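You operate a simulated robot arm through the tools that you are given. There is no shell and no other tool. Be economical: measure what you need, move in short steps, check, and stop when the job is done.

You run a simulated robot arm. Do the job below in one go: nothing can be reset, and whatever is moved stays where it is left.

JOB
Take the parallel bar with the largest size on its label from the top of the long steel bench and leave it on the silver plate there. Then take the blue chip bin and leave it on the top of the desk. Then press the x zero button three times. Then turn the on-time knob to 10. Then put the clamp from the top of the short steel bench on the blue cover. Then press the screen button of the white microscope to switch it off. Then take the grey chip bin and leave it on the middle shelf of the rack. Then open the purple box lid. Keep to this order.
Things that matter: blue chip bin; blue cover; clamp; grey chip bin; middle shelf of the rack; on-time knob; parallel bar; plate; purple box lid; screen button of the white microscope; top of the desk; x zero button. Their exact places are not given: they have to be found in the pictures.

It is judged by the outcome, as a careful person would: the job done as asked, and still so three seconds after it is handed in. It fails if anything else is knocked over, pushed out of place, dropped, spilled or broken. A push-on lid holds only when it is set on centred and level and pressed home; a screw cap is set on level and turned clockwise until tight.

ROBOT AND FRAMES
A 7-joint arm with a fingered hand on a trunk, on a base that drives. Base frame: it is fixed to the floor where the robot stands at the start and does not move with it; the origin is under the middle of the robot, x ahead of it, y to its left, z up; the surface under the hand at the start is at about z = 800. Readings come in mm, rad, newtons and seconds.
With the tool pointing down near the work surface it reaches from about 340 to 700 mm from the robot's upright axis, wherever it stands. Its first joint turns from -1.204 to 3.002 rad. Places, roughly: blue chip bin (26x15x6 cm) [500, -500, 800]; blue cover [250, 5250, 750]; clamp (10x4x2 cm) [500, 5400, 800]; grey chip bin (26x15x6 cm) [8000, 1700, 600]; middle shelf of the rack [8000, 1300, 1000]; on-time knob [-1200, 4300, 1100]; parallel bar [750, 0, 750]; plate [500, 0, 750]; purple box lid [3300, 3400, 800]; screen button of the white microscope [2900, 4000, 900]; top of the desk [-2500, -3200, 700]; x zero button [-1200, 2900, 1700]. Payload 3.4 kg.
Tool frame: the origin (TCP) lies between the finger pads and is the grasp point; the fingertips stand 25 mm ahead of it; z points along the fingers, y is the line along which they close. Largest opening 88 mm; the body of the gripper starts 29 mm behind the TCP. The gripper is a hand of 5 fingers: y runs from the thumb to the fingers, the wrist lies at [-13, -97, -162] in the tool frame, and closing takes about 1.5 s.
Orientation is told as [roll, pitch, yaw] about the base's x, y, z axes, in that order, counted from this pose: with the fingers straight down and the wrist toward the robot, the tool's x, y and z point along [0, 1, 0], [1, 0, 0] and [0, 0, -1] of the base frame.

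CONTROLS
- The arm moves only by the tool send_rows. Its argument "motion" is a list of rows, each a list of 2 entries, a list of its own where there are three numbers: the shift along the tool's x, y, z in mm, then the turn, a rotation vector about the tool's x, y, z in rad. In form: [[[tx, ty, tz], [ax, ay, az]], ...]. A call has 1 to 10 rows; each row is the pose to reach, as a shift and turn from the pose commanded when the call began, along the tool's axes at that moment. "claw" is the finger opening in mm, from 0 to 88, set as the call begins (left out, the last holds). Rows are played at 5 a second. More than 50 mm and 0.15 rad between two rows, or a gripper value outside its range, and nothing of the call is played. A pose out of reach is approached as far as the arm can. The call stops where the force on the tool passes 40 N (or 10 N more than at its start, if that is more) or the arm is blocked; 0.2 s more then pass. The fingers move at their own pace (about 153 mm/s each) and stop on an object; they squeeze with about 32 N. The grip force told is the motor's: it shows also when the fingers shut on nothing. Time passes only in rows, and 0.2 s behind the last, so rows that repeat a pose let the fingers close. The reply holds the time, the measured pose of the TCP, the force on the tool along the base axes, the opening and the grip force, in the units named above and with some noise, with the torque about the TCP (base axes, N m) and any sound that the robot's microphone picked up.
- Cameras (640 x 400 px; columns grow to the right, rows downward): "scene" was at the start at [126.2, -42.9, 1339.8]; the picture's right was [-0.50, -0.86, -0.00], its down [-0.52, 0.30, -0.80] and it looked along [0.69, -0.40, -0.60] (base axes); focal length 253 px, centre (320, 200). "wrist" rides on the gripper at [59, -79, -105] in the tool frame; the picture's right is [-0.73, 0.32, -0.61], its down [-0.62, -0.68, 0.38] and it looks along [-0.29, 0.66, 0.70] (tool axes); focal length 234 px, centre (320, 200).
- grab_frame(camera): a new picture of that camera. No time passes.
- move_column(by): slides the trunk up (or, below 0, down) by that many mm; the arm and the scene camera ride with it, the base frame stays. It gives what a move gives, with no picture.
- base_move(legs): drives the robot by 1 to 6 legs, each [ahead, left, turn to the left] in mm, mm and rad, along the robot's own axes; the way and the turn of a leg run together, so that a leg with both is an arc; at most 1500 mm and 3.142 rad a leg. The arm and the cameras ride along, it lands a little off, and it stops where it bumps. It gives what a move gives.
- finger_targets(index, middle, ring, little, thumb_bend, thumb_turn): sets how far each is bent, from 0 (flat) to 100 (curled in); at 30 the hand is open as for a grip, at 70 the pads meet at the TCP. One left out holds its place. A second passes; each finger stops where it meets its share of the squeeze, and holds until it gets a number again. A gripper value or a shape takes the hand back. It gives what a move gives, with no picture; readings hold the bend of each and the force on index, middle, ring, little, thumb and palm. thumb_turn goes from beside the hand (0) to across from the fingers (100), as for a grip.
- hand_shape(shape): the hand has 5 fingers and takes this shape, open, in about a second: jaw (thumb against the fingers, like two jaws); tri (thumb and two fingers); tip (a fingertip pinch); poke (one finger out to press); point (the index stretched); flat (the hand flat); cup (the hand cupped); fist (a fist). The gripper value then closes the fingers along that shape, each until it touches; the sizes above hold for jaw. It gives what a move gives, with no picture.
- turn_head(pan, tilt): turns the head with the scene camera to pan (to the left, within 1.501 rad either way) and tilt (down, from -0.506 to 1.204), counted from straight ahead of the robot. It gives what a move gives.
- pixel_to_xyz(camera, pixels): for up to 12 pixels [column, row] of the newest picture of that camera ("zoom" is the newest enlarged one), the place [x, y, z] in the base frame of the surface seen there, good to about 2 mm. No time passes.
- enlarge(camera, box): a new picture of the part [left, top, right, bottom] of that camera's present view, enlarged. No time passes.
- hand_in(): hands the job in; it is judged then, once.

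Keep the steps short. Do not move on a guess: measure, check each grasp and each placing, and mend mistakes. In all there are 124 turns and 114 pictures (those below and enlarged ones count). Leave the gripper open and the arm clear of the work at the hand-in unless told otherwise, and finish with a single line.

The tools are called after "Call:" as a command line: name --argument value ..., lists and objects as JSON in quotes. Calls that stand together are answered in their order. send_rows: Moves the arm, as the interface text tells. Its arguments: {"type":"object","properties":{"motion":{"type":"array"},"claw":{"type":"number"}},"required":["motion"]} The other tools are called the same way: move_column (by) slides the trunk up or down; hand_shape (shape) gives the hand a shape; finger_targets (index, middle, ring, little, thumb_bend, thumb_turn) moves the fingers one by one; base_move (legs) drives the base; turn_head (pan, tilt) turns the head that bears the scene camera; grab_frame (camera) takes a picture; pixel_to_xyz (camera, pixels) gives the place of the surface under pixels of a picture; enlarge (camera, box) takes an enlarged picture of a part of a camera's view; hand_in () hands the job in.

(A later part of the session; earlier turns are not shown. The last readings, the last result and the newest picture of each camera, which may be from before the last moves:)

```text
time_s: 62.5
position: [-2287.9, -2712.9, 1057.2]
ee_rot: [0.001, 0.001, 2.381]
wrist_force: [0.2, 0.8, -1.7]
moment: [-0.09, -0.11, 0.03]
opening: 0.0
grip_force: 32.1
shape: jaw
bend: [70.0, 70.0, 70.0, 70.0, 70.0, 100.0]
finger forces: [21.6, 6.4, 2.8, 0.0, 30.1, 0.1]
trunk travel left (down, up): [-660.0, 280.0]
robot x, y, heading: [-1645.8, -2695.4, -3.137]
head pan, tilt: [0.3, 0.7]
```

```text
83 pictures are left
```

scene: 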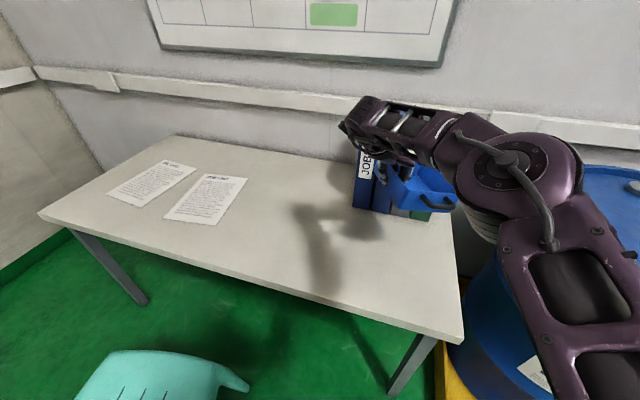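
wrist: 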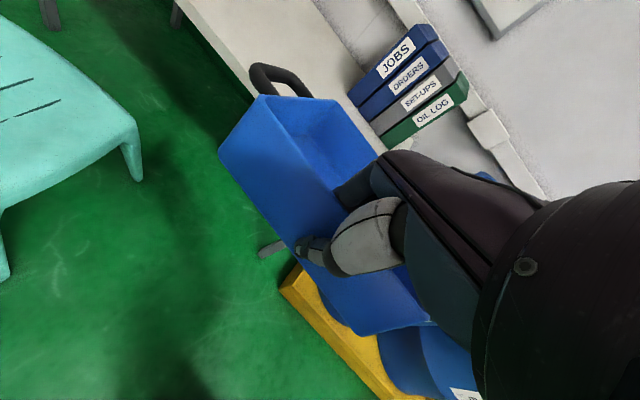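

The bin hangs over the desk in front of the binders. I'll turn the hand toward natural orientation (yaw ≈ 3.24) while moving to (−2240,−2690).

Call:
send_rows --motion '[[[-25, -10, 0], [0, 0, -0.0]], [[-50, -19, 0], [0, 0, -0.1]], [[-50, -19, 0], [0, 0, -0.23]], [[-50, -19, 0], [0, 0, -0.36]], [[-50, -19, 0], [0, 0, -0.49]], [[-50, -19, 0], [0, 0, -0.62]], [[-50, -19, 0], [0, 0, -0.75]], [[-50, -19, 0], [0, 0, -0.86]], [[-50, -19, 0], [0, 0, -0.86]]]'

Call:
send_rows --motion '[[[0, 0, 40], [-0.09, 0, 0]], [[0, 0, 80], [-0.17, 0, 0]], [[0, 0, 120], [-0.25, 0, 0]], [[0, 0, 160], [-0.25, 0, 0]], [[0, 0, 160], [-0.25, 0, 0]]]'

Call:
grab_frame --camera "scene"

Call:
grab_frame --camera "wrist"

```text
time_s: 64.5
position: [-2239.4, -2690.4, 1055.5]
ee_rot: [-0.002, -0.002, -3.043]
wrist_force: [-0.1, 0.8, -1.9]
moment: [0.01, -0.17, 0.02]
opening: 0.2
grip_force: 31.8
shape: jaw
bend: [70.0, 70.0, 70.0, 70.0, 70.0, 100.0]
finger forces: [21.6, 6.0, 2.6, 0.0, 29.8, 0.1]
trunk travel left (down, up): [-660.0, 280.0]
robot x, y, heading: [-1642.1, -2694.3, -3.139]
head pan, tilt: [0.3, 0.7]
```

```text
time_s: 65.7
position: [-2239.8, -2690.9, 896.1]
ee_rot: [0.002, -0.254, -3.043]
wrist_force: [0.4, 1.0, -2.1]
moment: [-0.02, -0.12, 0.03]
opening: 0.0
grip_force: 32.5
shape: jaw
bend: [70.0, 70.0, 70.0, 70.0, 70.0, 100.0]
finger forces: [21.8, 5.5, 2.3, 0.0, 29.5, 0.1]
trunk travel left (down, up): [-660.0, 280.0]
robot x, y, heading: [-1643.2, -2694.5, -3.136]
head pan, tilt: [0.3, 0.7]
```

```text
82 pictures are left
```

scene: 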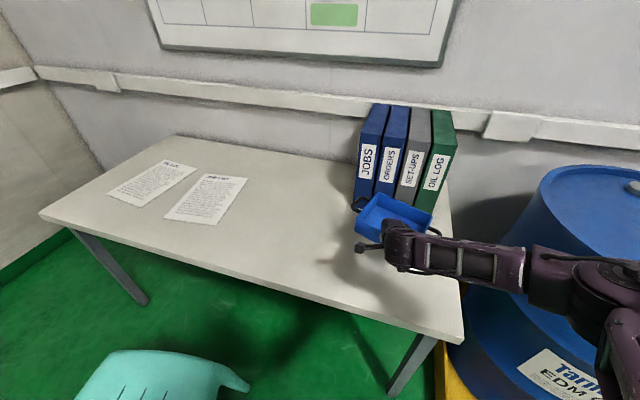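

```text
81 pictures are left
```

wrist: 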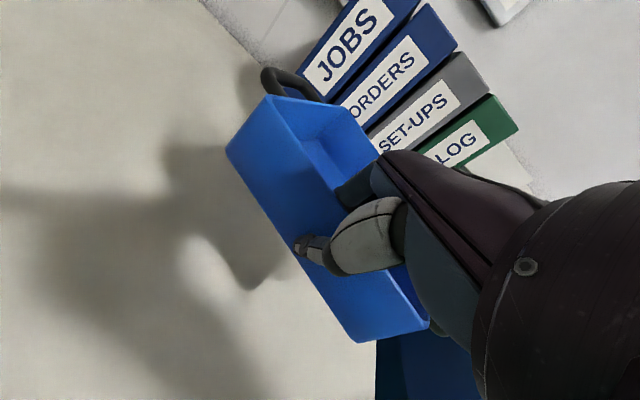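

Call:
pixel_to_xyz --camera "wrist" --pixels '[[270, 100], [350, 116], [231, 150], [362, 336], [427, 320], [320, 95], [410, 150]]'

Call:
pixel_to_xyz --camera "scene" --pixels '[[600, 290], [560, 305], [500, 285], [357, 204], [381, 196], [429, 214], [400, 225], [367, 230]]'

```text
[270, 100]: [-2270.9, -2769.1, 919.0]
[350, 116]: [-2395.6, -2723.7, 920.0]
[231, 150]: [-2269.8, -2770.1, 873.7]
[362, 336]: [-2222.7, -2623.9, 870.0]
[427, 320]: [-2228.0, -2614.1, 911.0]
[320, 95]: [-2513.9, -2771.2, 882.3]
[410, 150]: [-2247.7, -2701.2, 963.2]
```

```text
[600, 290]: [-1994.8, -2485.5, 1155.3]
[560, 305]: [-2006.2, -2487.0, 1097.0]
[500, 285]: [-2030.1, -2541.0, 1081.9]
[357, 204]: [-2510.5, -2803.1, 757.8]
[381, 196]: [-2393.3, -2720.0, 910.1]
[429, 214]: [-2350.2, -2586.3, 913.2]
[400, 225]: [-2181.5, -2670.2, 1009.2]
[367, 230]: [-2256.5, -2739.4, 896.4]
```

The bin is level within ~3°, bottom at z≈868. Descending straight down 115 mm, then feeling for contact.

Call:
send_rows --motion '[[[0, -10, 39], [0, 0, 0]], [[0, -20, 78], [0, 0, 0]], [[0, -26, 102], [0, 0, 0]], [[0, -29, 113], [0, 0, 0]], [[0, -29, 113], [0, 0, 0]]]'

Call:
send_rows --motion '[[[0, -0.5, 2], [0, 0, 0]], [[0, -1, 4], [0, 0, 0]], [[0, -1, 4], [0, 0, 0]]]'

Call:
enlarge --camera "scene" --box '[320, 170, 480, 270]'

```text
time_s: 66.9
position: [-2240.8, -2690.1, 780.4]
ee_rot: [0.0, -0.25, -3.044]
wrist_force: [0.2, 0.2, -1.0]
moment: [-0.03, -0.15, 0.01]
opening: 0.3
grip_force: 32.4
shape: jaw
bend: [70.0, 70.0, 70.0, 70.0, 70.0, 100.0]
finger forces: [22.0, 5.3, 2.1, 0.1, 29.4, 0.0]
trunk travel left (down, up): [-660.0, 280.0]
robot x, y, heading: [-1642.8, -2697.5, -3.141]
head pan, tilt: [0.3, 0.7]
```

```text
time_s: 67.7
position: [-2239.2, -2690.5, 775.8]
ee_rot: [0.003, -0.252, -3.044]
wrist_force: [0.0, -0.9, 0.3]
moment: [0.08, -0.22, 0.01]
opening: 0.0
grip_force: 31.8
shape: jaw
bend: [70.0, 70.0, 70.0, 70.0, 70.0, 100.0]
finger forces: [21.7, 5.9, 2.3, 0.0, 29.7, 0.0]
trunk travel left (down, up): [-660.0, 280.0]
robot x, y, heading: [-1644.5, -2696.0, -3.139]
head pan, tilt: [0.3, 0.7]
```

```text
4.00 times, centred on (400, 220) of scene
```

zoom: 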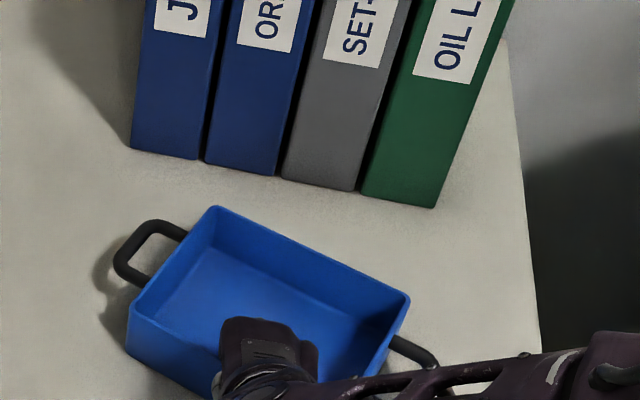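

Contact has begun. Lowering 4 mm more, then opening and retreating upward.

Call:
send_rows --motion '[[[0, -0.5, 2], [0, 0, 0]], [[0, -1, 4], [0, 0, 0]], [[0, -1, 4], [0, 0, 0]]]'

Call:
send_rows --motion '[[[0, 0, 0], [0, 0, 0]], [[0, 0, 0], [0, 0, 0]], [[0, 0, 0], [0, 0, 0]], [[0, 0, 0], [0, 0, 0]], [[0, 0, 0], [0, 0, 0]]]' --claw 60

Call:
send_rows --motion '[[[0, 10, -39], [0, 0, 0]], [[0, 20, -78], [0, 0, 0]], [[0, 30, -116], [0, 0, 0]], [[0, 40, -155], [0, 0, 0]], [[0, 50, -194], [0, 0, 0]], [[0, 60, -232], [0, 0, 0]]]'

Call:
grab_frame --camera "scene"

```text
time_s: 68.5
position: [-2239.1, -2690.5, 774.4]
ee_rot: [0.0, -0.258, -3.042]
wrist_force: [-0.4, 0.1, 19.4]
moment: [0.02, -0.1, 0.07]
opening: 0.0
grip_force: 32.3
shape: jaw
bend: [70.0, 70.0, 70.0, 70.0, 71.0, 100.0]
finger forces: [23.6, 7.6, 3.3, 0.0, 32.4, 0.0]
trunk travel left (down, up): [-660.0, 280.0]
robot x, y, heading: [-1646.1, -2697.8, -3.139]
head pan, tilt: [0.3, 0.7]
```

```text
time_s: 69.7
position: [-2238.9, -2690.0, 771.5]
ee_rot: [0.001, -0.254, -3.043]
wrist_force: [-2.4, 0.2, 10.0]
moment: [-0.03, -0.13, -0.02]
opening: 52.7
grip_force: 0.1
shape: jaw
bend: [28.0, 38.0, 35.0, 35.0, 68.0, 100.0]
finger forces: [0.1, 0.1, 0.0, 0.0, 10.3, 0.1]
trunk travel left (down, up): [-660.0, 280.0]
robot x, y, heading: [-1645.5, -2691.3, -3.132]
head pan, tilt: [0.3, 0.7]
```

```text
time_s: 71.1
position: [-2239.0, -2689.9, 1011.7]
ee_rot: [0.0, -0.25, -3.043]
wrist_force: [0.2, 0.0, -0.7]
moment: [-0.01, 0.03, 0.0]
opening: 59.6
grip_force: 0.0
shape: jaw
bend: [28.0, 38.0, 34.0, 35.0, 60.0, 100.0]
finger forces: [0.1, 0.0, 0.0, 0.0, 0.0, 0.0]
trunk travel left (down, up): [-660.0, 280.0]
robot x, y, heading: [-1644.3, -2698.0, -3.135]
head pan, tilt: [0.3, 0.7]
```

```text
79 pictures are left
```

scene: 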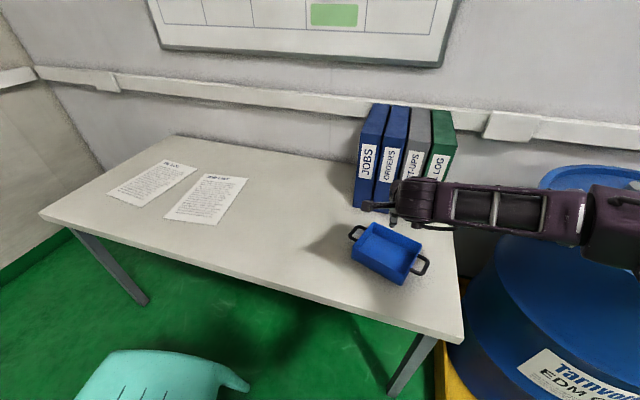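

Blue bin stands flat on the desk. Now I retract the arm, back off, turn toward +y and look for the x zero button.

Call:
send_rows --motion '[[[0, -28, -22], [0.06, 0, 0]], [[0, -56, -45], [0.12, 0, 0]], [[0, -84, -68], [0.18, 0, 0]], [[0, -111, -90], [0.25, 0, 0]], [[0, -111, -90], [0.25, 0, 0]]]'

Call:
base_move --legs '[[-1400, 0, 0], [0, 0, -1.571], [1300, 0, 0]]'

Call:
turn_head --pan 0.4 --tilt 0.2

Call:
grab_frame --camera "scene"

```text
time_s: 72.3
position: [-2110.3, -2676.5, 1069.9]
ee_rot: [0.001, -0.002, -3.045]
wrist_force: [0.0, 0.5, -1.6]
moment: [0.02, -0.02, -0.01]
opening: 59.6
grip_force: 0.0
shape: jaw
bend: [28.0, 38.0, 34.0, 35.0, 60.0, 100.0]
finger forces: [0.1, 0.0, 0.1, 0.0, 0.1, 0.0]
trunk travel left (down, up): [-660.0, 280.0]
robot x, y, heading: [-1645.5, -2696.1, -3.132]
head pan, tilt: [0.3, 0.7]
```

```text
time_s: 89.3
position: [-203.1, -925.2, 1070.1]
ee_rot: [-0.001, -0.002, 1.657]
wrist_force: [0.3, -0.7, 0.0]
moment: [0.01, -0.01, 0.0]
opening: 59.8
grip_force: 0.0
shape: jaw
bend: [28.0, 38.0, 34.0, 35.0, 60.0, 100.0]
finger forces: [0.0, 0.0, 0.0, 0.0, 0.0, 0.0]
trunk travel left (down, up): [-660.0, 280.0]
robot x, y, heading: [-228.3, -1391.6, 1.562]
head pan, tilt: [0.3, 0.7]
```

```text
time_s: 90.2
position: [-203.1, -924.6, 1069.8]
ee_rot: [-0.001, -0.002, 1.656]
wrist_force: [0.3, 0.1, 0.1]
moment: [-0.01, 0.01, 0.0]
opening: 59.9
grip_force: 0.0
shape: jaw
bend: [28.0, 38.0, 34.0, 35.0, 60.0, 100.0]
finger forces: [0.0, 0.1, 0.1, 0.0, 0.0, 0.1]
trunk travel left (down, up): [-660.0, 280.0]
robot x, y, heading: [-227.3, -1393.6, 1.566]
head pan, tilt: [0.4, 0.201]
```

```text
78 pictures are left
```

scene: 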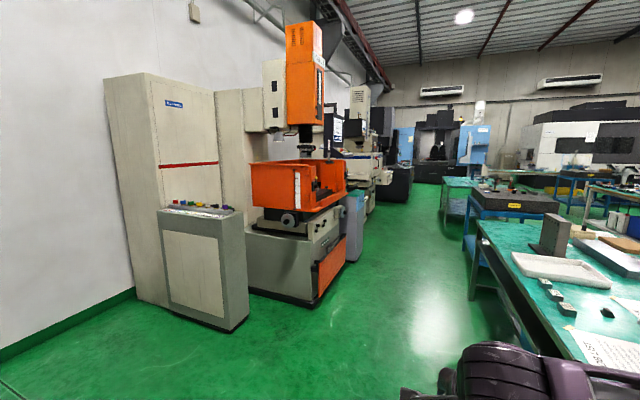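

An aisle runs between machines (left) and benches (right). Measuring its width.

Call:
pixel_to_xyz --camera "scene" --pixels '[[315, 304], [232, 330], [345, 262], [372, 212], [405, 195], [475, 245], [460, 210], [443, 225], [512, 255], [332, 150], [350, 100], [385, 130]]'

Call:
enlarge --camera "scene" --box '[310, 60, 470, 220]'

```text
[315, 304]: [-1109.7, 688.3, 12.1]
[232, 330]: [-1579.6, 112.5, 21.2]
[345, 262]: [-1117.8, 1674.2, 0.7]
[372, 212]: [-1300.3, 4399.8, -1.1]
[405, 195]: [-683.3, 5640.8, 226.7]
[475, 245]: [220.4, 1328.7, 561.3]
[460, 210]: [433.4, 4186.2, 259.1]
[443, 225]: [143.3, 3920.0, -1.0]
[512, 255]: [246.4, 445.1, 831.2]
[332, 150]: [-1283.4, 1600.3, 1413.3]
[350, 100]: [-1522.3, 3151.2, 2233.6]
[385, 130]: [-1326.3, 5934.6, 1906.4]
```

```text
2.50 times, centred on (390, 140) of scene
```

zoom: 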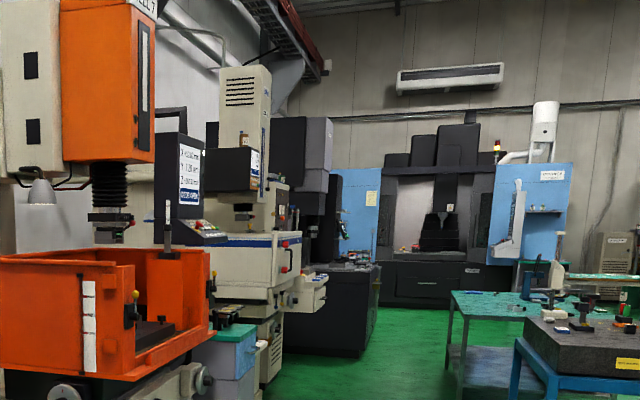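

I'll drive along the aisle to about (−430, 2200) and look left.

Call:
base_move --legs '[[1400, 200, 0], [1400, 0, 0], [800, 0, 0]]'

Call:
turn_head --pan 0.7 --tilt -0.1

Call:
grab_frame --camera "scene"

```text
time_s: 107.7
position: [-366.2, 2683.9, 1070.5]
ee_rot: [0.0, -0.001, 1.654]
wrist_force: [0.2, 0.5, 0.8]
moment: [0.01, -0.01, 0.03]
opening: 59.9
grip_force: 0.1
shape: jaw
bend: [28.0, 38.0, 34.0, 35.0, 60.0, 100.0]
finger forces: [0.1, 0.1, 0.0, 0.1, 0.0, 0.0]
trunk travel left (down, up): [-660.0, 280.0]
robot x, y, heading: [-392.8, 2218.1, 1.56]
head pan, tilt: [0.4, 0.201]
```

```text
time_s: 108.5
position: [-366.5, 2683.3, 1070.4]
ee_rot: [0.003, -0.002, 1.653]
wrist_force: [0.4, 0.4, 0.8]
moment: [-0.01, -0.04, -0.03]
opening: 59.9
grip_force: 0.1
shape: jaw
bend: [28.0, 38.0, 34.0, 35.0, 60.0, 100.0]
finger forces: [0.0, 0.0, 0.0, 0.0, 0.0, 0.0]
trunk travel left (down, up): [-660.0, 280.0]
robot x, y, heading: [-391.9, 2217.1, 1.558]
head pan, tilt: [0.7, -0.099]
```

```text
76 pictures are left
```

scene: 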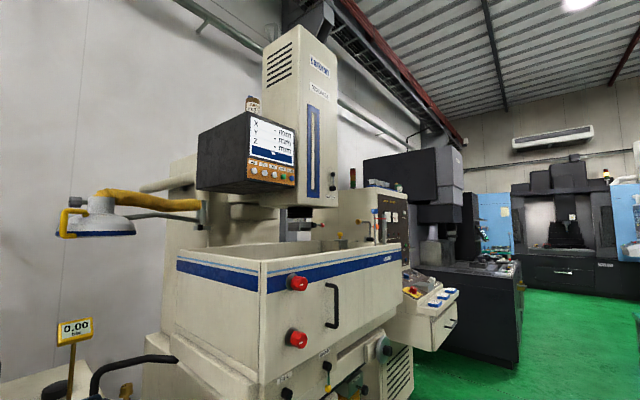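

The DRO box with five buttons under the screen is at (270,165). Enlarging it and the panel further on.

Call:
enlarge --camera "scene" --box '[230, 100, 310, 200]'

Call:
pixel_to_xyz --camera "zoom" --pixels '[[200, 280], [180, 300], [240, 310], [300, 320], [360, 330], [420, 340]]'

Call:
pixel_to_xyz --camera "scene" --pixels '[[252, 115], [297, 125], [295, 187], [250, 190], [255, 170], [290, 178], [420, 292], [440, 300], [265, 265], [402, 250], [65, 235], [75, 325]]'

```text
4.00 times, centred on (270, 150) of scene
```

zoom: 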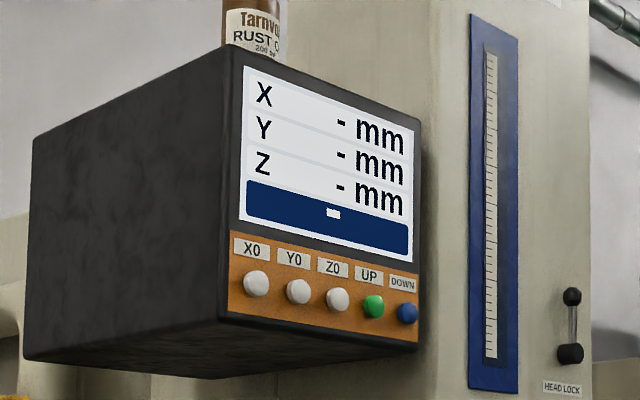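

```text
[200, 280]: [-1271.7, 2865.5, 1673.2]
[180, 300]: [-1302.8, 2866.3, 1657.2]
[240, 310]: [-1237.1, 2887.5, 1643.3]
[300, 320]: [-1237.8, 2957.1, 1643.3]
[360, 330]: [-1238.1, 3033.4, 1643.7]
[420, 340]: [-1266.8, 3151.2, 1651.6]
```

```text
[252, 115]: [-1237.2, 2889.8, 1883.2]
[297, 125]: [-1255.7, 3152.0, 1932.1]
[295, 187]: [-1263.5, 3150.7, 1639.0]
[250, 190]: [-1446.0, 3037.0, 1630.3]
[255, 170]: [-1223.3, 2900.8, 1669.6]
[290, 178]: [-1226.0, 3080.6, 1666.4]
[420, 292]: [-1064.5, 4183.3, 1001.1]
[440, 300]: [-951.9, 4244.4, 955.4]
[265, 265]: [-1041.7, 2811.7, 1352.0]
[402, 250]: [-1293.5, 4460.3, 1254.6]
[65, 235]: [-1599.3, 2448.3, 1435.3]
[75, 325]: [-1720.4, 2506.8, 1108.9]
```

X0 is the leftmost button, near (−1223, 2903, 1668). A bottle stands on top of the box, so I must press gently. I'll face the machine, slide sideways to y≈2900 and look.

Call:
base_move --legs '[[0, 0, 1.58], [0, -690, 0]]'

Call:
hand_shape --shape "poke"

Call:
turn_head --pan 0 --tilt 0.3

Call:
grab_frame --camera "scene"

```text
time_s: 116.2
position: [-856.2, 2930.1, 1070.5]
ee_rot: [0.001, -0.002, -3.054]
wrist_force: [0.2, -0.5, -0.1]
moment: [-0.01, -0.02, 0.0]
opening: 60.0
grip_force: 0.1
shape: jaw
bend: [28.0, 38.0, 34.0, 35.0, 60.0, 100.0]
finger forces: [0.0, 0.0, 0.0, 0.0, 0.0, 0.1]
trunk travel left (down, up): [-660.0, 280.0]
robot x, y, heading: [-390.4, 2909.1, 3.136]
head pan, tilt: [0.7, -0.099]
```

```text
time_s: 117.1
position: [-855.9, 2929.8, 1069.4]
ee_rot: [-0.002, -0.002, -3.053]
wrist_force: [0.0, 0.5, 0.5]
moment: [-0.02, 0.02, -0.05]
opening: 0.0
grip_force: 0.1
shape: poke
bend: [70.0, 70.0, 99.0, 99.0, 100.0, 100.0]
finger forces: [0.0, 0.0, 0.0, 0.0, 0.0, 0.0]
trunk travel left (down, up): [-660.0, 280.0]
robot x, y, heading: [-390.0, 2906.3, 3.137]
head pan, tilt: [0.7, -0.099]
```

```text
time_s: 118.2
position: [-856.3, 2931.4, 1070.9]
ee_rot: [0.0, -0.002, -3.055]
wrist_force: [0.2, -0.1, -0.1]
moment: [-0.02, 0.02, -0.01]
opening: 0.0
grip_force: 0.1
shape: poke
bend: [70.0, 70.0, 99.0, 99.0, 100.0, 100.0]
finger forces: [0.0, 0.0, 0.1, 0.0, 0.1, 0.0]
trunk travel left (down, up): [-660.0, 280.0]
robot x, y, heading: [-390.2, 2908.0, 3.132]
head pan, tilt: [0.0, 0.3]
```

```text
74 pictures are left
```

scene: 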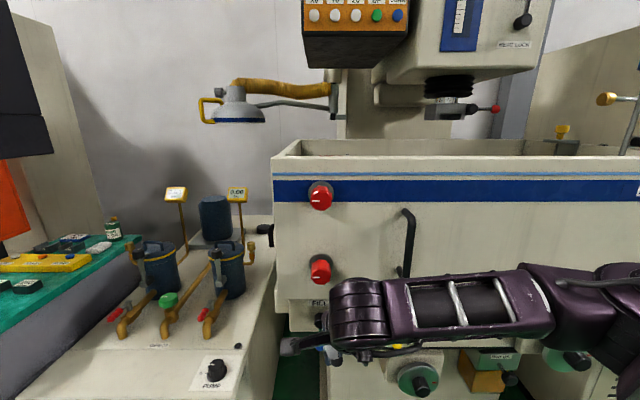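

Measuring the machine front and its lower protrusions, and the finger tip in the wrist view.

Call:
pixel_to_xyz --camera "scene" --pixels '[[420, 378], [500, 375], [575, 360], [320, 268], [300, 160], [450, 160], [290, 385], [215, 370], [350, 385], [313, 16], [408, 220]]'

Call:
grab_frame --camera "wrist"

Call:
turn_head --pan 0 --tilt 0.9

Call:
grab_frame --camera "scene"

```text
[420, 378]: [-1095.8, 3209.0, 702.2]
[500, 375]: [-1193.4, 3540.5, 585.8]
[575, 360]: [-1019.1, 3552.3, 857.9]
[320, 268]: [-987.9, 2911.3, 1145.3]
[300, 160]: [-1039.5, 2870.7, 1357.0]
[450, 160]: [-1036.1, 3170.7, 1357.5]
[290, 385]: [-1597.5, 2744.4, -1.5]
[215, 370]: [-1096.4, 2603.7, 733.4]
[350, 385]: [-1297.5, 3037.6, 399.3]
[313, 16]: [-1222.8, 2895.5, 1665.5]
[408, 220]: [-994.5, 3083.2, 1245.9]
```

```text
73 pictures are left
```

wrist: 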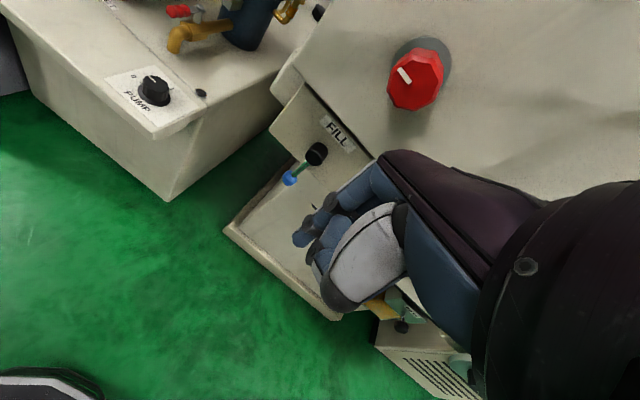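

```text
time_s: 119.2
position: [-855.5, 2929.0, 1070.2]
ee_rot: [0.0, -0.003, -3.055]
wrist_force: [-1.0, 0.4, 0.7]
moment: [-0.01, -0.01, 0.0]
opening: 0.0
grip_force: 0.1
shape: poke
bend: [70.0, 70.0, 99.0, 99.0, 100.0, 100.0]
finger forces: [0.1, 0.1, 0.0, 0.1, 0.0, 0.0]
trunk travel left (down, up): [-660.0, 280.0]
robot x, y, heading: [-392.9, 2907.1, 3.138]
head pan, tilt: [0.0, 0.901]
```

```text
72 pictures are left
```

scene: 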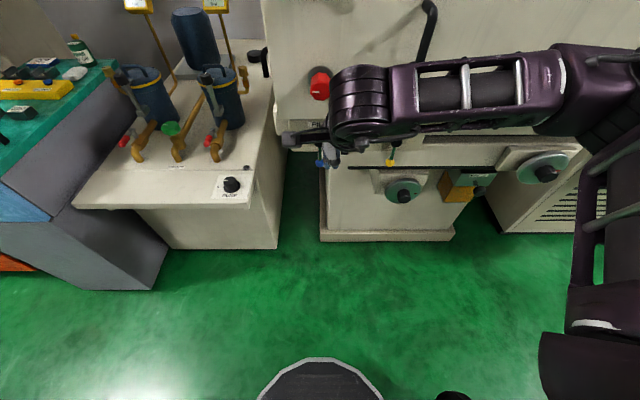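

Call:
enlarge --camera "wrist" --box '[270, 160, 430, 320]'

Call:
pixel_to_xyz --camera "wrist" --pixels '[[328, 200], [300, 238], [312, 250], [318, 262], [316, 220], [333, 300]]'

Call:
pixel_to_xyz --camera "scene" --pixels '[[320, 360], [385, 236], [190, 245], [420, 150], [490, 190]]'

```text
2.50 times, centred on (350, 240) of wrist
```

zoom: 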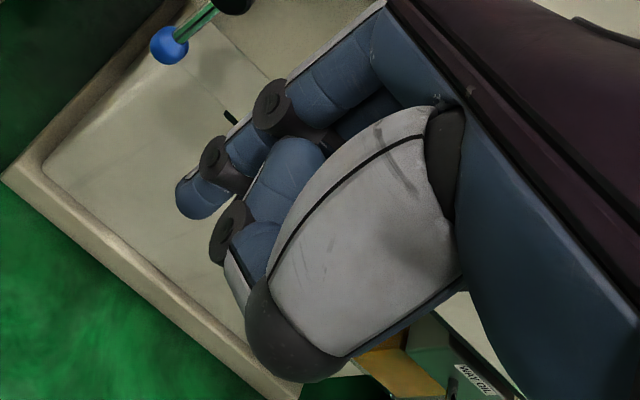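

```text
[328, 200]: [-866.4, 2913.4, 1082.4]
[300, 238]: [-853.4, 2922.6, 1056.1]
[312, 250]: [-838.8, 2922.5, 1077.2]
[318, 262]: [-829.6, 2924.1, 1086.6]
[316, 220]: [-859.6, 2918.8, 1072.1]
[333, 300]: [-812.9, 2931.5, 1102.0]
```

```text
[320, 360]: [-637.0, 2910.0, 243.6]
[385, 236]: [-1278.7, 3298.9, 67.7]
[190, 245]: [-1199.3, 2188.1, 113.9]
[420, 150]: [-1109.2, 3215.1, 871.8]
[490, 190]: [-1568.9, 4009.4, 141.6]
```

Both index and middle stick out in "poke"; I'll curl the middle finger so only the index presses. Then raise trunk and arm while still back from the machine.

Call:
finger_targets --index 60 --middle 100 --ring 100 --little 100 --thumb_bend 100

Call:
move_column --by 280

Call:
send_rows --motion '[[[0, 10, -40], [0, 0, 0]], [[0, 20, -80], [0, 0, 0]], [[0, 30, -120], [0, 0, 0]], [[0, 40, -160], [0, 0, 0]], [[0, 50, -200], [0, 0, 0]], [[0, 60, -240], [0, 0, 0]], [[0, 70, -280], [0, 0, 0]], [[0, 80, -300], [0, 0, 0]]]'

Call:
send_rows --motion '[[[0, 0, 0], [-0.14, 0, 0]], [[0, 0, 0], [-0.28, 0, 0]], [[0, 0, 0], [-0.42, 0, 0]], [[0, 0, 0], [-0.56, 0, 0]], [[0, 0, 0], [-0.7, 0, 0]], [[0, 0, 0], [-0.785, 0, 0]]]'

Call:
send_rows --motion '[[[0, 0, 0], [-0.14, 0, 0]], [[0, 0, 0], [-0.28, 0, 0]], [[0, 0, 0], [-0.42, 0, 0]], [[0, 0, 0], [-0.56, 0, 0]], [[0, 0, 0], [-0.7, 0, 0]], [[0, 0, 0], [-0.785, 0, 0]]]'

Call:
turn_head --pan 0 --tilt 0.0

Call:
grab_frame --camera "scene"

Call:
grab_frame --camera "wrist"

```text
time_s: 120.2
position: [-857.1, 2929.3, 1071.2]
ee_rot: [0.0, -0.001, -3.054]
wrist_force: [0.9, 0.1, 0.9]
moment: [0.01, -0.01, -0.01]
opening: 15.4
grip_force: 0.1
shape: fingers
bend: [43.0, 100.0, 100.0, 100.0, 100.0, 100.0]
finger forces: [0.0, 0.0, 0.0, 0.1, 0.0, 0.0]
trunk travel left (down, up): [-660.0, 280.0]
robot x, y, heading: [-385.1, 2905.4, 3.137]
head pan, tilt: [0.0, 0.901]
```

```text
time_s: 123.0
position: [-856.7, 2930.7, 1351.4]
ee_rot: [0.0, -0.001, -3.055]
wrist_force: [-0.8, -0.1, -1.1]
moment: [-0.01, 0.0, -0.01]
opening: 15.2
grip_force: 0.0
shape: fingers
bend: [43.0, 100.0, 100.0, 100.0, 99.0, 100.0]
finger forces: [0.1, 0.0, 0.0, 0.0, 0.0, 0.1]
trunk travel left (down, up): [-940.0, 0.0]
robot x, y, heading: [-395.8, 2906.1, 3.137]
head pan, tilt: [0.0, 0.901]
```

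```text
time_s: 124.8
position: [-934.5, 2923.2, 1651.4]
ee_rot: [-0.001, -0.003, -3.055]
wrist_force: [0.7, 0.6, 0.5]
moment: [0.0, -0.03, -0.01]
opening: 14.9
grip_force: 0.1
shape: fingers
bend: [43.0, 100.0, 100.0, 100.0, 99.0, 100.0]
finger forces: [0.1, 0.1, 0.0, 0.0, 0.1, 0.0]
trunk travel left (down, up): [-940.0, 0.0]
robot x, y, heading: [-392.3, 2906.0, 3.137]
head pan, tilt: [0.0, 0.901]
```

```text
time_s: 126.2
position: [-934.7, 2923.5, 1650.7]
ee_rot: [0.003, -0.789, -3.054]
wrist_force: [0.0, 0.2, 0.1]
moment: [-0.02, -0.02, 0.0]
opening: 14.8
grip_force: 0.0
shape: fingers
bend: [43.0, 100.0, 100.0, 100.0, 99.0, 100.0]
finger forces: [0.0, 0.0, 0.0, 0.0, 0.0, 0.0]
trunk travel left (down, up): [-940.0, 0.0]
robot x, y, heading: [-391.4, 2907.8, 3.138]
head pan, tilt: [0.0, 0.901]
```

```text
time_s: 127.6
position: [-931.9, 2887.1, 1690.6]
ee_rot: [0.681, -1.554, 2.534]
wrist_force: [-0.2, -0.8, 0.0]
moment: [-0.01, -0.03, 0.03]
opening: 14.6
grip_force: 0.1
shape: fingers
bend: [43.0, 100.0, 100.0, 100.0, 99.0, 100.0]
finger forces: [0.0, 0.0, 0.1, 0.0, 0.0, 0.0]
out of reach, approached as far as the arm can: row 4, 5, 6
trunk travel left (down, up): [-940.0, 0.0]
robot x, y, heading: [-389.6, 2905.7, 3.135]
head pan, tilt: [0.0, 0.901]
```

```text
time_s: 128.8
position: [-928.7, 2882.7, 1691.3]
ee_rot: [0.541, -1.553, 2.674]
wrist_force: [-1.0, 0.1, 0.1]
moment: [-0.02, 0.0, 0.05]
opening: 14.5
grip_force: 0.0
shape: fingers
bend: [43.0, 100.0, 100.0, 100.0, 98.0, 100.0]
finger forces: [0.1, 0.0, 0.0, 0.0, 0.0, 0.1]
trunk travel left (down, up): [-940.0, 0.0]
robot x, y, heading: [-391.5, 2905.2, 3.138]
head pan, tilt: [0.0, 0.0]
```

```text
70 pictures are left
```

scene: 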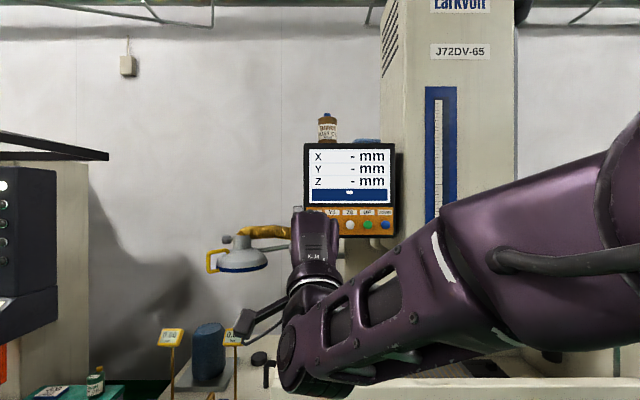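

```text
69 pictures are left
```

wrist: 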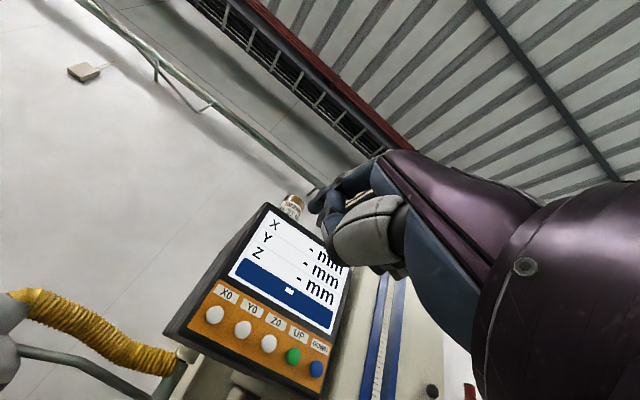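

The hand now points at the panel. Locating the index tip in the wrist view.

Call:
enlarge --camera "wrist" --box '[280, 150, 440, 250]'

Call:
pixel_to_xyz --camera "wrist" --pixels '[[310, 192], [316, 208], [330, 200], [325, 195], [213, 314], [241, 329], [269, 344], [228, 300]]'

```text
4.00 times, centred on (360, 200) of wrist
```

zoom: 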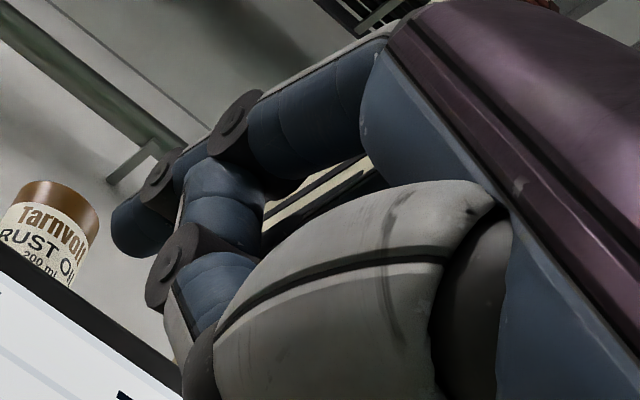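

```text
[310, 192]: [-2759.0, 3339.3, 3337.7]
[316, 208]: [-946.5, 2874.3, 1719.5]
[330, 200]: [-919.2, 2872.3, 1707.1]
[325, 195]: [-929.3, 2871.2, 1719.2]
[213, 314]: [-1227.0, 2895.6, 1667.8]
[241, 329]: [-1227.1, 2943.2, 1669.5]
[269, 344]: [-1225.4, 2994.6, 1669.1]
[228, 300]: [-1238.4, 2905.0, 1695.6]
```

Call:
pixel_to_xyz --camera "zoom" --pixels '[[118, 225], [130, 215], [135, 240], [150, 235], [150, 300], [160, 330]]'

```text
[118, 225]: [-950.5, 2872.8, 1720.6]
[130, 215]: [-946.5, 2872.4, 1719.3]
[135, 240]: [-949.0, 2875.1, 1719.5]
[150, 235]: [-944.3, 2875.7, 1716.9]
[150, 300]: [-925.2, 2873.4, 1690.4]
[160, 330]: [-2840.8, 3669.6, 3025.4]
```

Tip at about (−951, 2880, 1717); button X0 at (−1225, 2896, 1668). Lowering the trunk by 49 mm and driving 190 mm closer.

Call:
move_column --by -49

Call:
base_move --legs '[[190, 0, 0]]'

Call:
enlarge --camera "wrist" --box '[160, 150, 400, 350]'

Call:
pixel_to_xyz --camera "zoom" --pixels '[[118, 225], [130, 215]]'

```text
time_s: 129.7
position: [-926.8, 2883.1, 1642.1]
ee_rot: [0.553, -1.555, 2.665]
wrist_force: [-0.5, -0.2, 0.0]
moment: [-0.01, -0.01, -0.01]
opening: 14.5
grip_force: 0.1
shape: fingers
bend: [43.0, 100.0, 100.0, 100.0, 98.0, 100.0]
finger forces: [0.0, 0.0, 0.0, 0.0, 0.0, 0.0]
trunk travel left (down, up): [-891.0, 49.0]
robot x, y, heading: [-388.8, 2907.3, 3.14]
head pan, tilt: [0.0, 0.0]
```

```text
time_s: 131.2
position: [-1116.2, 2883.1, 1642.7]
ee_rot: [0.628, -1.558, 2.588]
wrist_force: [0.0, -0.1, -0.4]
moment: [-0.03, 0.02, -0.02]
opening: 14.5
grip_force: 0.1
shape: fingers
bend: [43.0, 100.0, 100.0, 100.0, 98.0, 100.0]
finger forces: [0.0, 0.1, 0.1, 0.0, 0.0, 0.0]
trunk travel left (down, up): [-891.0, 49.0]
robot x, y, heading: [-583.2, 2907.2, 3.139]
head pan, tilt: [0.0, 0.0]
```

```text
2.00 times, centred on (280, 250) of wrist
```

zoom: 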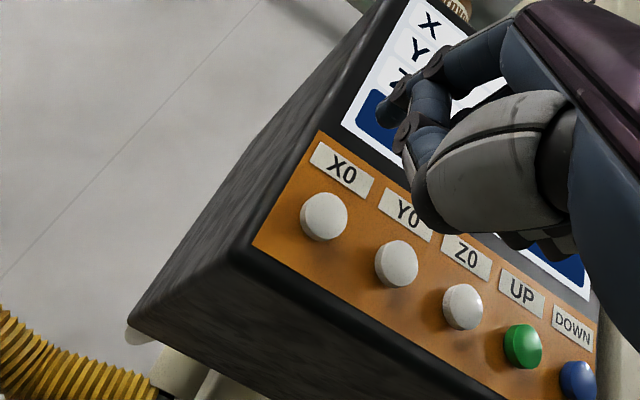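

```text
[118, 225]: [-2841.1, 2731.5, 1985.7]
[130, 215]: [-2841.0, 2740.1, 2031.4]
```

Call:
pixel_to_xyz --camera "zoom" --pixels '[[383, 112], [390, 108], [392, 120], [324, 213], [397, 262], [340, 230], [308, 213]]'

```text
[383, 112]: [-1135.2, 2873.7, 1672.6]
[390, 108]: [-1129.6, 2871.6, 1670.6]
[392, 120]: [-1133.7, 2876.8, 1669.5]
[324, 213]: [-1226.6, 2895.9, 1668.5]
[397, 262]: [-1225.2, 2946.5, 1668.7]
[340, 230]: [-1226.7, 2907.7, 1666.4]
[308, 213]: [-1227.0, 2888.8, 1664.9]
```

Tip ≈ (−1137, 2880, 1673). Shifting +16 in y, −5 in z and 65 forward with the arm.

Call:
send_rows --motion '[[[-8, -2, 0], [0, 0, 0]], [[-16, -5, 20], [0, 0, 0]], [[-16, -5, 45], [0, 0, 0]], [[-16, -5, 65], [0, 0, 0]], [[-16, -5, 65], [0, 0, 0]]]'

Call:
enlarge --camera "wrist" --box '[240, 150, 400, 250]'

Call:
enlarge --camera "scene" --box '[270, 130, 430, 230]'

```text
time_s: 132.4
position: [-1168.2, 2866.9, 1646.5]
ee_rot: [0.669, -1.541, 2.534]
wrist_force: [0.3, -0.2, -0.9]
moment: [-0.01, 0.0, -0.01]
opening: 14.6
grip_force: 0.1
shape: fingers
bend: [43.0, 100.0, 100.0, 100.0, 98.0, 100.0]
finger forces: [0.0, 0.1, 0.0, 0.0, 0.0, 0.0]
out of reach, approached as far as the arm can: row 1, 2, 3, 4, 5
trunk travel left (down, up): [-891.0, 49.0]
robot x, y, heading: [-581.6, 2906.9, 3.138]
head pan, tilt: [0.0, 0.0]
```

```text
4.00 times, centred on (320, 200) of wrist
```

zoom: 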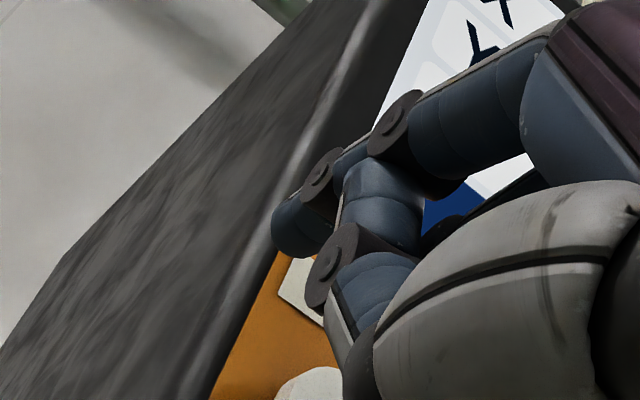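

```text
4.00 times, centred on (350, 180) of scene
```

zoom: 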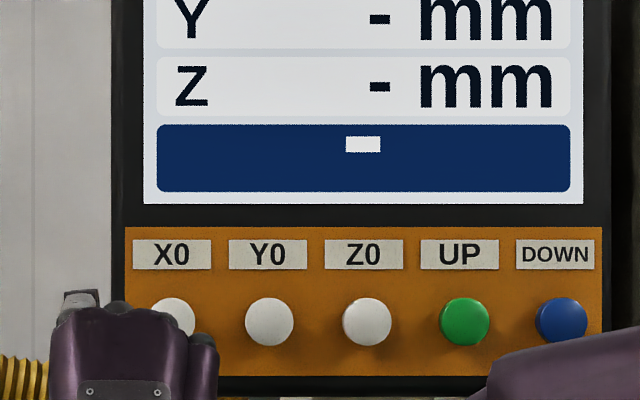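

The arm hits a joint limit when bent this much. I'll back the base 170 mm and let the arm extend further, rolling the hand a bit so that the wrist sits more to the right.

Call:
base_move --legs '[[-170, 0, 0]]'

Call:
send_rows --motion '[[[-5, 0, 0], [0, 0, -0.1]], [[-10, 0, 10], [0, 0, -0.2]], [[-15, 0, 20], [0, 0, -0.3]], [[-20, 0, 30], [0, 0, -0.4]], [[-20, 0, 40], [0, 0, -0.5]], [[-20, 0, 50], [0, 0, -0.6]], [[-20, 0, 60], [0, 0, -0.7]], [[-20, 0, 60], [0, 0, -0.7]]]'

Call:
grab_frame --camera "scene"

```text
time_s: 133.9
position: [-1004.6, 2864.3, 1646.3]
ee_rot: [0.606, -1.537, 2.599]
wrist_force: [-0.3, 0.4, -0.5]
moment: [0.02, 0.02, 0.03]
opening: 14.5
grip_force: 0.1
shape: fingers
bend: [43.0, 100.0, 100.0, 100.0, 98.0, 100.0]
finger forces: [0.0, 0.0, 0.1, 0.0, 0.0, 0.1]
trunk travel left (down, up): [-891.0, 49.0]
robot x, y, heading: [-411.1, 2906.5, 3.134]
head pan, tilt: [0.0, 0.0]
```

```text
time_s: 135.7
position: [-1001.7, 2835.7, 1674.1]
ee_rot: [-1.344, -1.057, -1.845]
wrist_force: [-0.6, -0.6, -0.6]
moment: [-0.01, 0.0, -0.01]
opening: 14.3
grip_force: 0.1
shape: fingers
bend: [43.0, 100.0, 100.0, 100.0, 98.0, 100.0]
finger forces: [0.0, 0.0, 0.0, 0.0, 0.0, 0.0]
out of reach, approached as far as the arm can: row 1, 2, 3, 4, 5, 6, 7, 8
trunk travel left (down, up): [-891.0, 49.0]
robot x, y, heading: [-412.2, 2903.8, 3.139]
head pan, tilt: [0.0, 0.0]
```

```text
64 pictures are left
```

scene: 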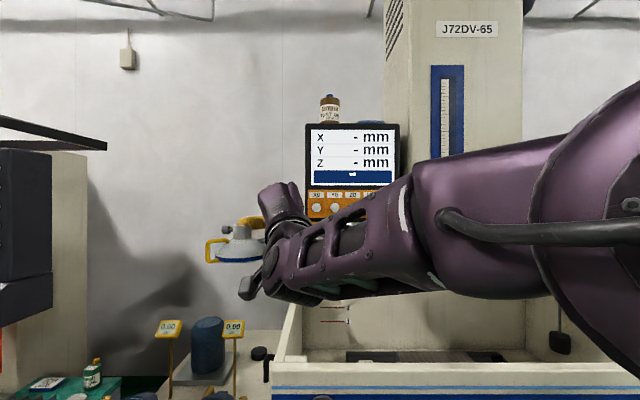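

That was worse. I'll undo the roll and use a less steep tilt (about 70° from straight down), which was reachable before.

Call:
send_rows --motion '[[[0, 0, -10], [0, 0, 0.1]], [[0, 0, -20], [0, 0, 0.2]], [[0, 0, -30], [0, 0, 0.3]], [[0, 0, -40], [0, 0, 0.4]], [[0, 0, -50], [0, 0, 0.5]], [[0, 0, -60], [0, 0, 0.6]], [[0, 0, -60], [0, 0, 0.7]], [[0, 0, -60], [0, 0, 0.7]]]'

Call:
send_rows --motion '[[[0, 0, 0], [0.1, 0, 0]], [[0, 0, 0], [0.2, 0, 0]], [[0, 0, 0], [0.3, 0, 0]], [[0, 0, 0], [0.35, 0, 0]], [[0, 0, 0], [0.35, 0, 0]]]'

```text
time_s: 137.5
position: [-944.2, 2836.3, 1678.1]
ee_rot: [1.058, -1.343, 1.994]
wrist_force: [-0.7, -0.3, 0.0]
moment: [0.0, -0.02, 0.03]
opening: 14.4
grip_force: 0.1
shape: fingers
bend: [43.0, 100.0, 100.0, 100.0, 98.0, 100.0]
finger forces: [0.0, 0.1, 0.1, 0.1, 0.1, 0.0]
trunk travel left (down, up): [-891.0, 49.0]
robot x, y, heading: [-417.5, 2908.8, 3.14]
head pan, tilt: [0.0, 0.0]
```

```text
time_s: 138.7
position: [-942.3, 2836.5, 1678.5]
ee_rot: [0.42, -1.07, 2.667]
wrist_force: [0.1, -0.3, -1.1]
moment: [0.05, 0.0, -0.05]
opening: 14.4
grip_force: 0.0
shape: fingers
bend: [43.0, 100.0, 100.0, 100.0, 98.0, 100.0]
finger forces: [0.1, 0.1, 0.0, 0.0, 0.1, 0.1]
trunk travel left (down, up): [-891.0, 49.0]
robot x, y, heading: [-414.7, 2905.8, 3.136]
head pan, tilt: [0.0, 0.0]
```

Reachable pose now, pointing (−0.90, 0, −0.44). Estimated tip ≈ (−977, 2843, 1692). Using base and trunk to bring the tip in front of X0 with a gap left.

Call:
move_column --by -24

Call:
base_move --legs '[[0, -53, 0], [200, 0, 0]]'

Call:
enlarge --camera "wrist" --box '[200, 150, 360, 250]'

Call:
enlarge --camera "scene" --box '[270, 130, 430, 230]'

```text
time_s: 139.4
position: [-942.7, 2835.4, 1653.9]
ee_rot: [0.421, -1.069, 2.667]
wrist_force: [0.3, 0.0, 0.3]
moment: [-0.01, -0.04, 0.01]
opening: 14.2
grip_force: 0.1
shape: fingers
bend: [43.0, 100.0, 100.0, 100.0, 98.0, 100.0]
finger forces: [0.0, 0.0, 0.0, 0.0, 0.0, 0.0]
trunk travel left (down, up): [-867.0, 73.0]
robot x, y, heading: [-413.7, 2906.9, 3.131]
head pan, tilt: [0.0, 0.0]
```

```text
time_s: 141.6
position: [-1140.4, 2889.7, 1655.9]
ee_rot: [0.423, -1.072, 2.667]
wrist_force: [1.3, 0.6, 0.7]
moment: [0.01, -0.04, 0.04]
opening: 14.2
grip_force: 0.1
shape: fingers
bend: [43.0, 100.0, 100.0, 100.0, 98.0, 100.0]
finger forces: [0.0, 0.0, 0.0, 0.0, 0.0, 0.0]
trunk travel left (down, up): [-867.0, 73.0]
robot x, y, heading: [-615.4, 2957.1, 3.139]
head pan, tilt: [0.0, 0.0]
```

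```text
4.00 times, centred on (280, 200) of wrist
```

zoom: 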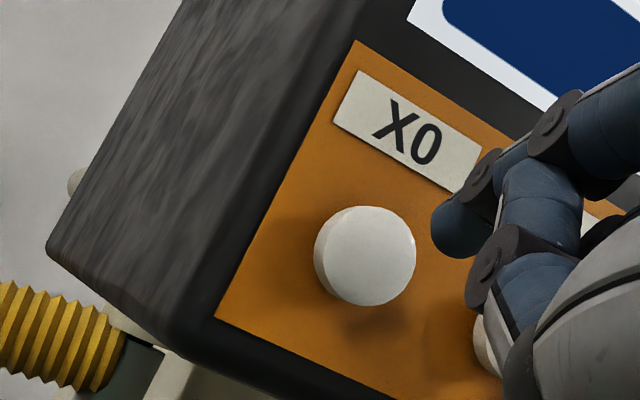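

```text
4.00 times, centred on (350, 180) of scene
```

zoom: 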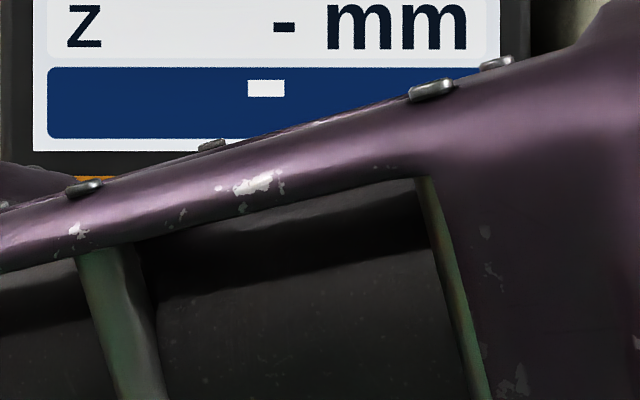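

Call:
enlarge --camera "wrist" --box '[200, 150, 360, 250]'

Call:
pixel_to_xyz --camera "zoom" --pixels '[[436, 225], [445, 212], [445, 245], [460, 230], [480, 250], [365, 255], [400, 240], [338, 270], [475, 330]]'

```text
4.00 times, centred on (280, 200) of wrist
```

zoom: 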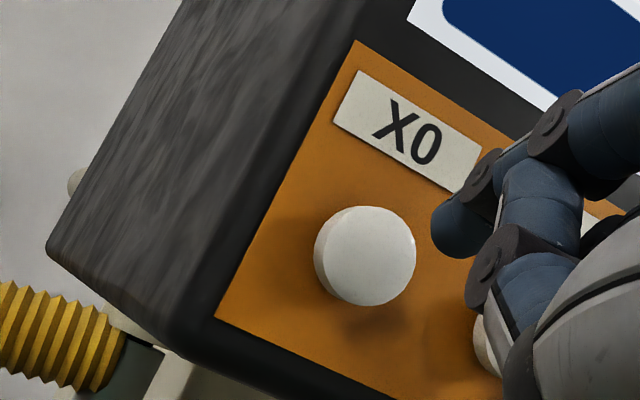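

```text
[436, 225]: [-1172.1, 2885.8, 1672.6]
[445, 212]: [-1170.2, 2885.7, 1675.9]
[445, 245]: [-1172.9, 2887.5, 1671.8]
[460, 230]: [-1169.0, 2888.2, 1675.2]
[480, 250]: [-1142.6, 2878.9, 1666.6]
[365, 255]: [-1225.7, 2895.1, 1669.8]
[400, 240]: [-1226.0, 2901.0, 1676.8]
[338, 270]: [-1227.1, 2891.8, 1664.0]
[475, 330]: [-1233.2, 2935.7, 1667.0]
```

Finger centre is about 5 mm high of the button centre, gap ~52 mm. Moving 44 mm forward and 5 mm down.

Call:
send_rows --motion '[[[1, 5, 15], [0, 0, 0]], [[2, 10, 29], [0, 0, 0]], [[3.3, 14.4, 41.7], [0, 0, 0]], [[3.3, 14.4, 41.7], [0, 0, 0]]]'

Call:
enlarge --camera "wrist" --box '[200, 150, 360, 250]'

Call:
pixel_to_xyz --camera "zoom" --pixels '[[436, 225], [445, 212], [445, 245], [460, 230], [400, 235], [390, 260]]'

```text
time_s: 142.6
position: [-1184.3, 2888.7, 1650.1]
ee_rot: [0.422, -1.071, 2.665]
wrist_force: [0.1, -0.5, 0.1]
moment: [0.01, 0.0, -0.03]
opening: 14.1
grip_force: 0.0
shape: fingers
bend: [44.0, 100.0, 100.0, 100.0, 98.0, 100.0]
finger forces: [0.1, 0.0, 0.1, 0.0, 0.0, 0.1]
trunk travel left (down, up): [-867.0, 73.0]
robot x, y, heading: [-614.6, 2959.1, 3.138]
head pan, tilt: [0.0, 0.0]
```

```text
4.00 times, centred on (280, 200) of wrist
```

zoom: 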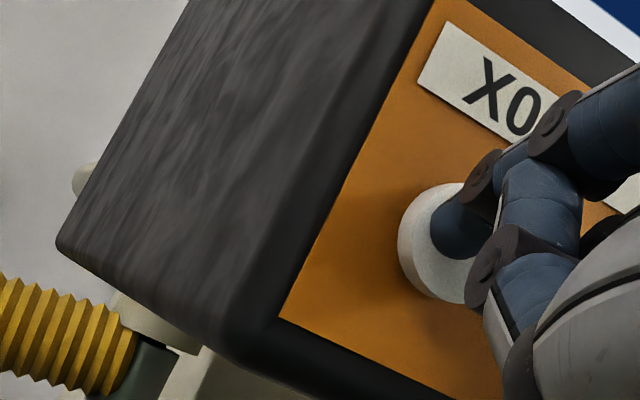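

```text
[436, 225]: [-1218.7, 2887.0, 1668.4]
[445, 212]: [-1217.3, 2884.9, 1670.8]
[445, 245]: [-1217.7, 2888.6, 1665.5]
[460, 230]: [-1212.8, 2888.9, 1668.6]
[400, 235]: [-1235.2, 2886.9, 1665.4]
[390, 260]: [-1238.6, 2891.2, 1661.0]
```

Tip right in front of the button, ~8 mm gap. First press attempt: 12 mm forward in small rows.

Call:
send_rows --motion '[[[0.2, 0.9, 1.8], [0, 0, 0]], [[0.4, 1.7, 3.6], [0, 0, 0]], [[0.6, 2.6, 5.4], [0, 0, 0]], [[0.8, 3.4, 7.2], [0, 0, 0]], [[1, 4.3, 9], [0, 0, 0]], [[1.2, 5.1, 10.8], [0, 0, 0]], [[1.2, 5.1, 10.8], [0, 0, 0]]]'

```text
time_s: 144.2
position: [-1192.5, 2890.6, 1652.4]
ee_rot: [0.427, -1.075, 2.661]
wrist_force: [10.8, -0.1, -0.4]
moment: [0.0, 0.21, 0.0]
opening: 13.3
grip_force: 5.6
shape: fingers
bend: [45.0, 100.0, 100.0, 100.0, 98.0, 100.0]
finger forces: [11.1, 0.1, 0.0, 0.1, 0.0, 0.1]
trunk travel left (down, up): [-867.0, 73.0]
robot x, y, heading: [-615.2, 2959.5, 3.141]
head pan, tilt: [0.0, 0.0]
heard: click
```

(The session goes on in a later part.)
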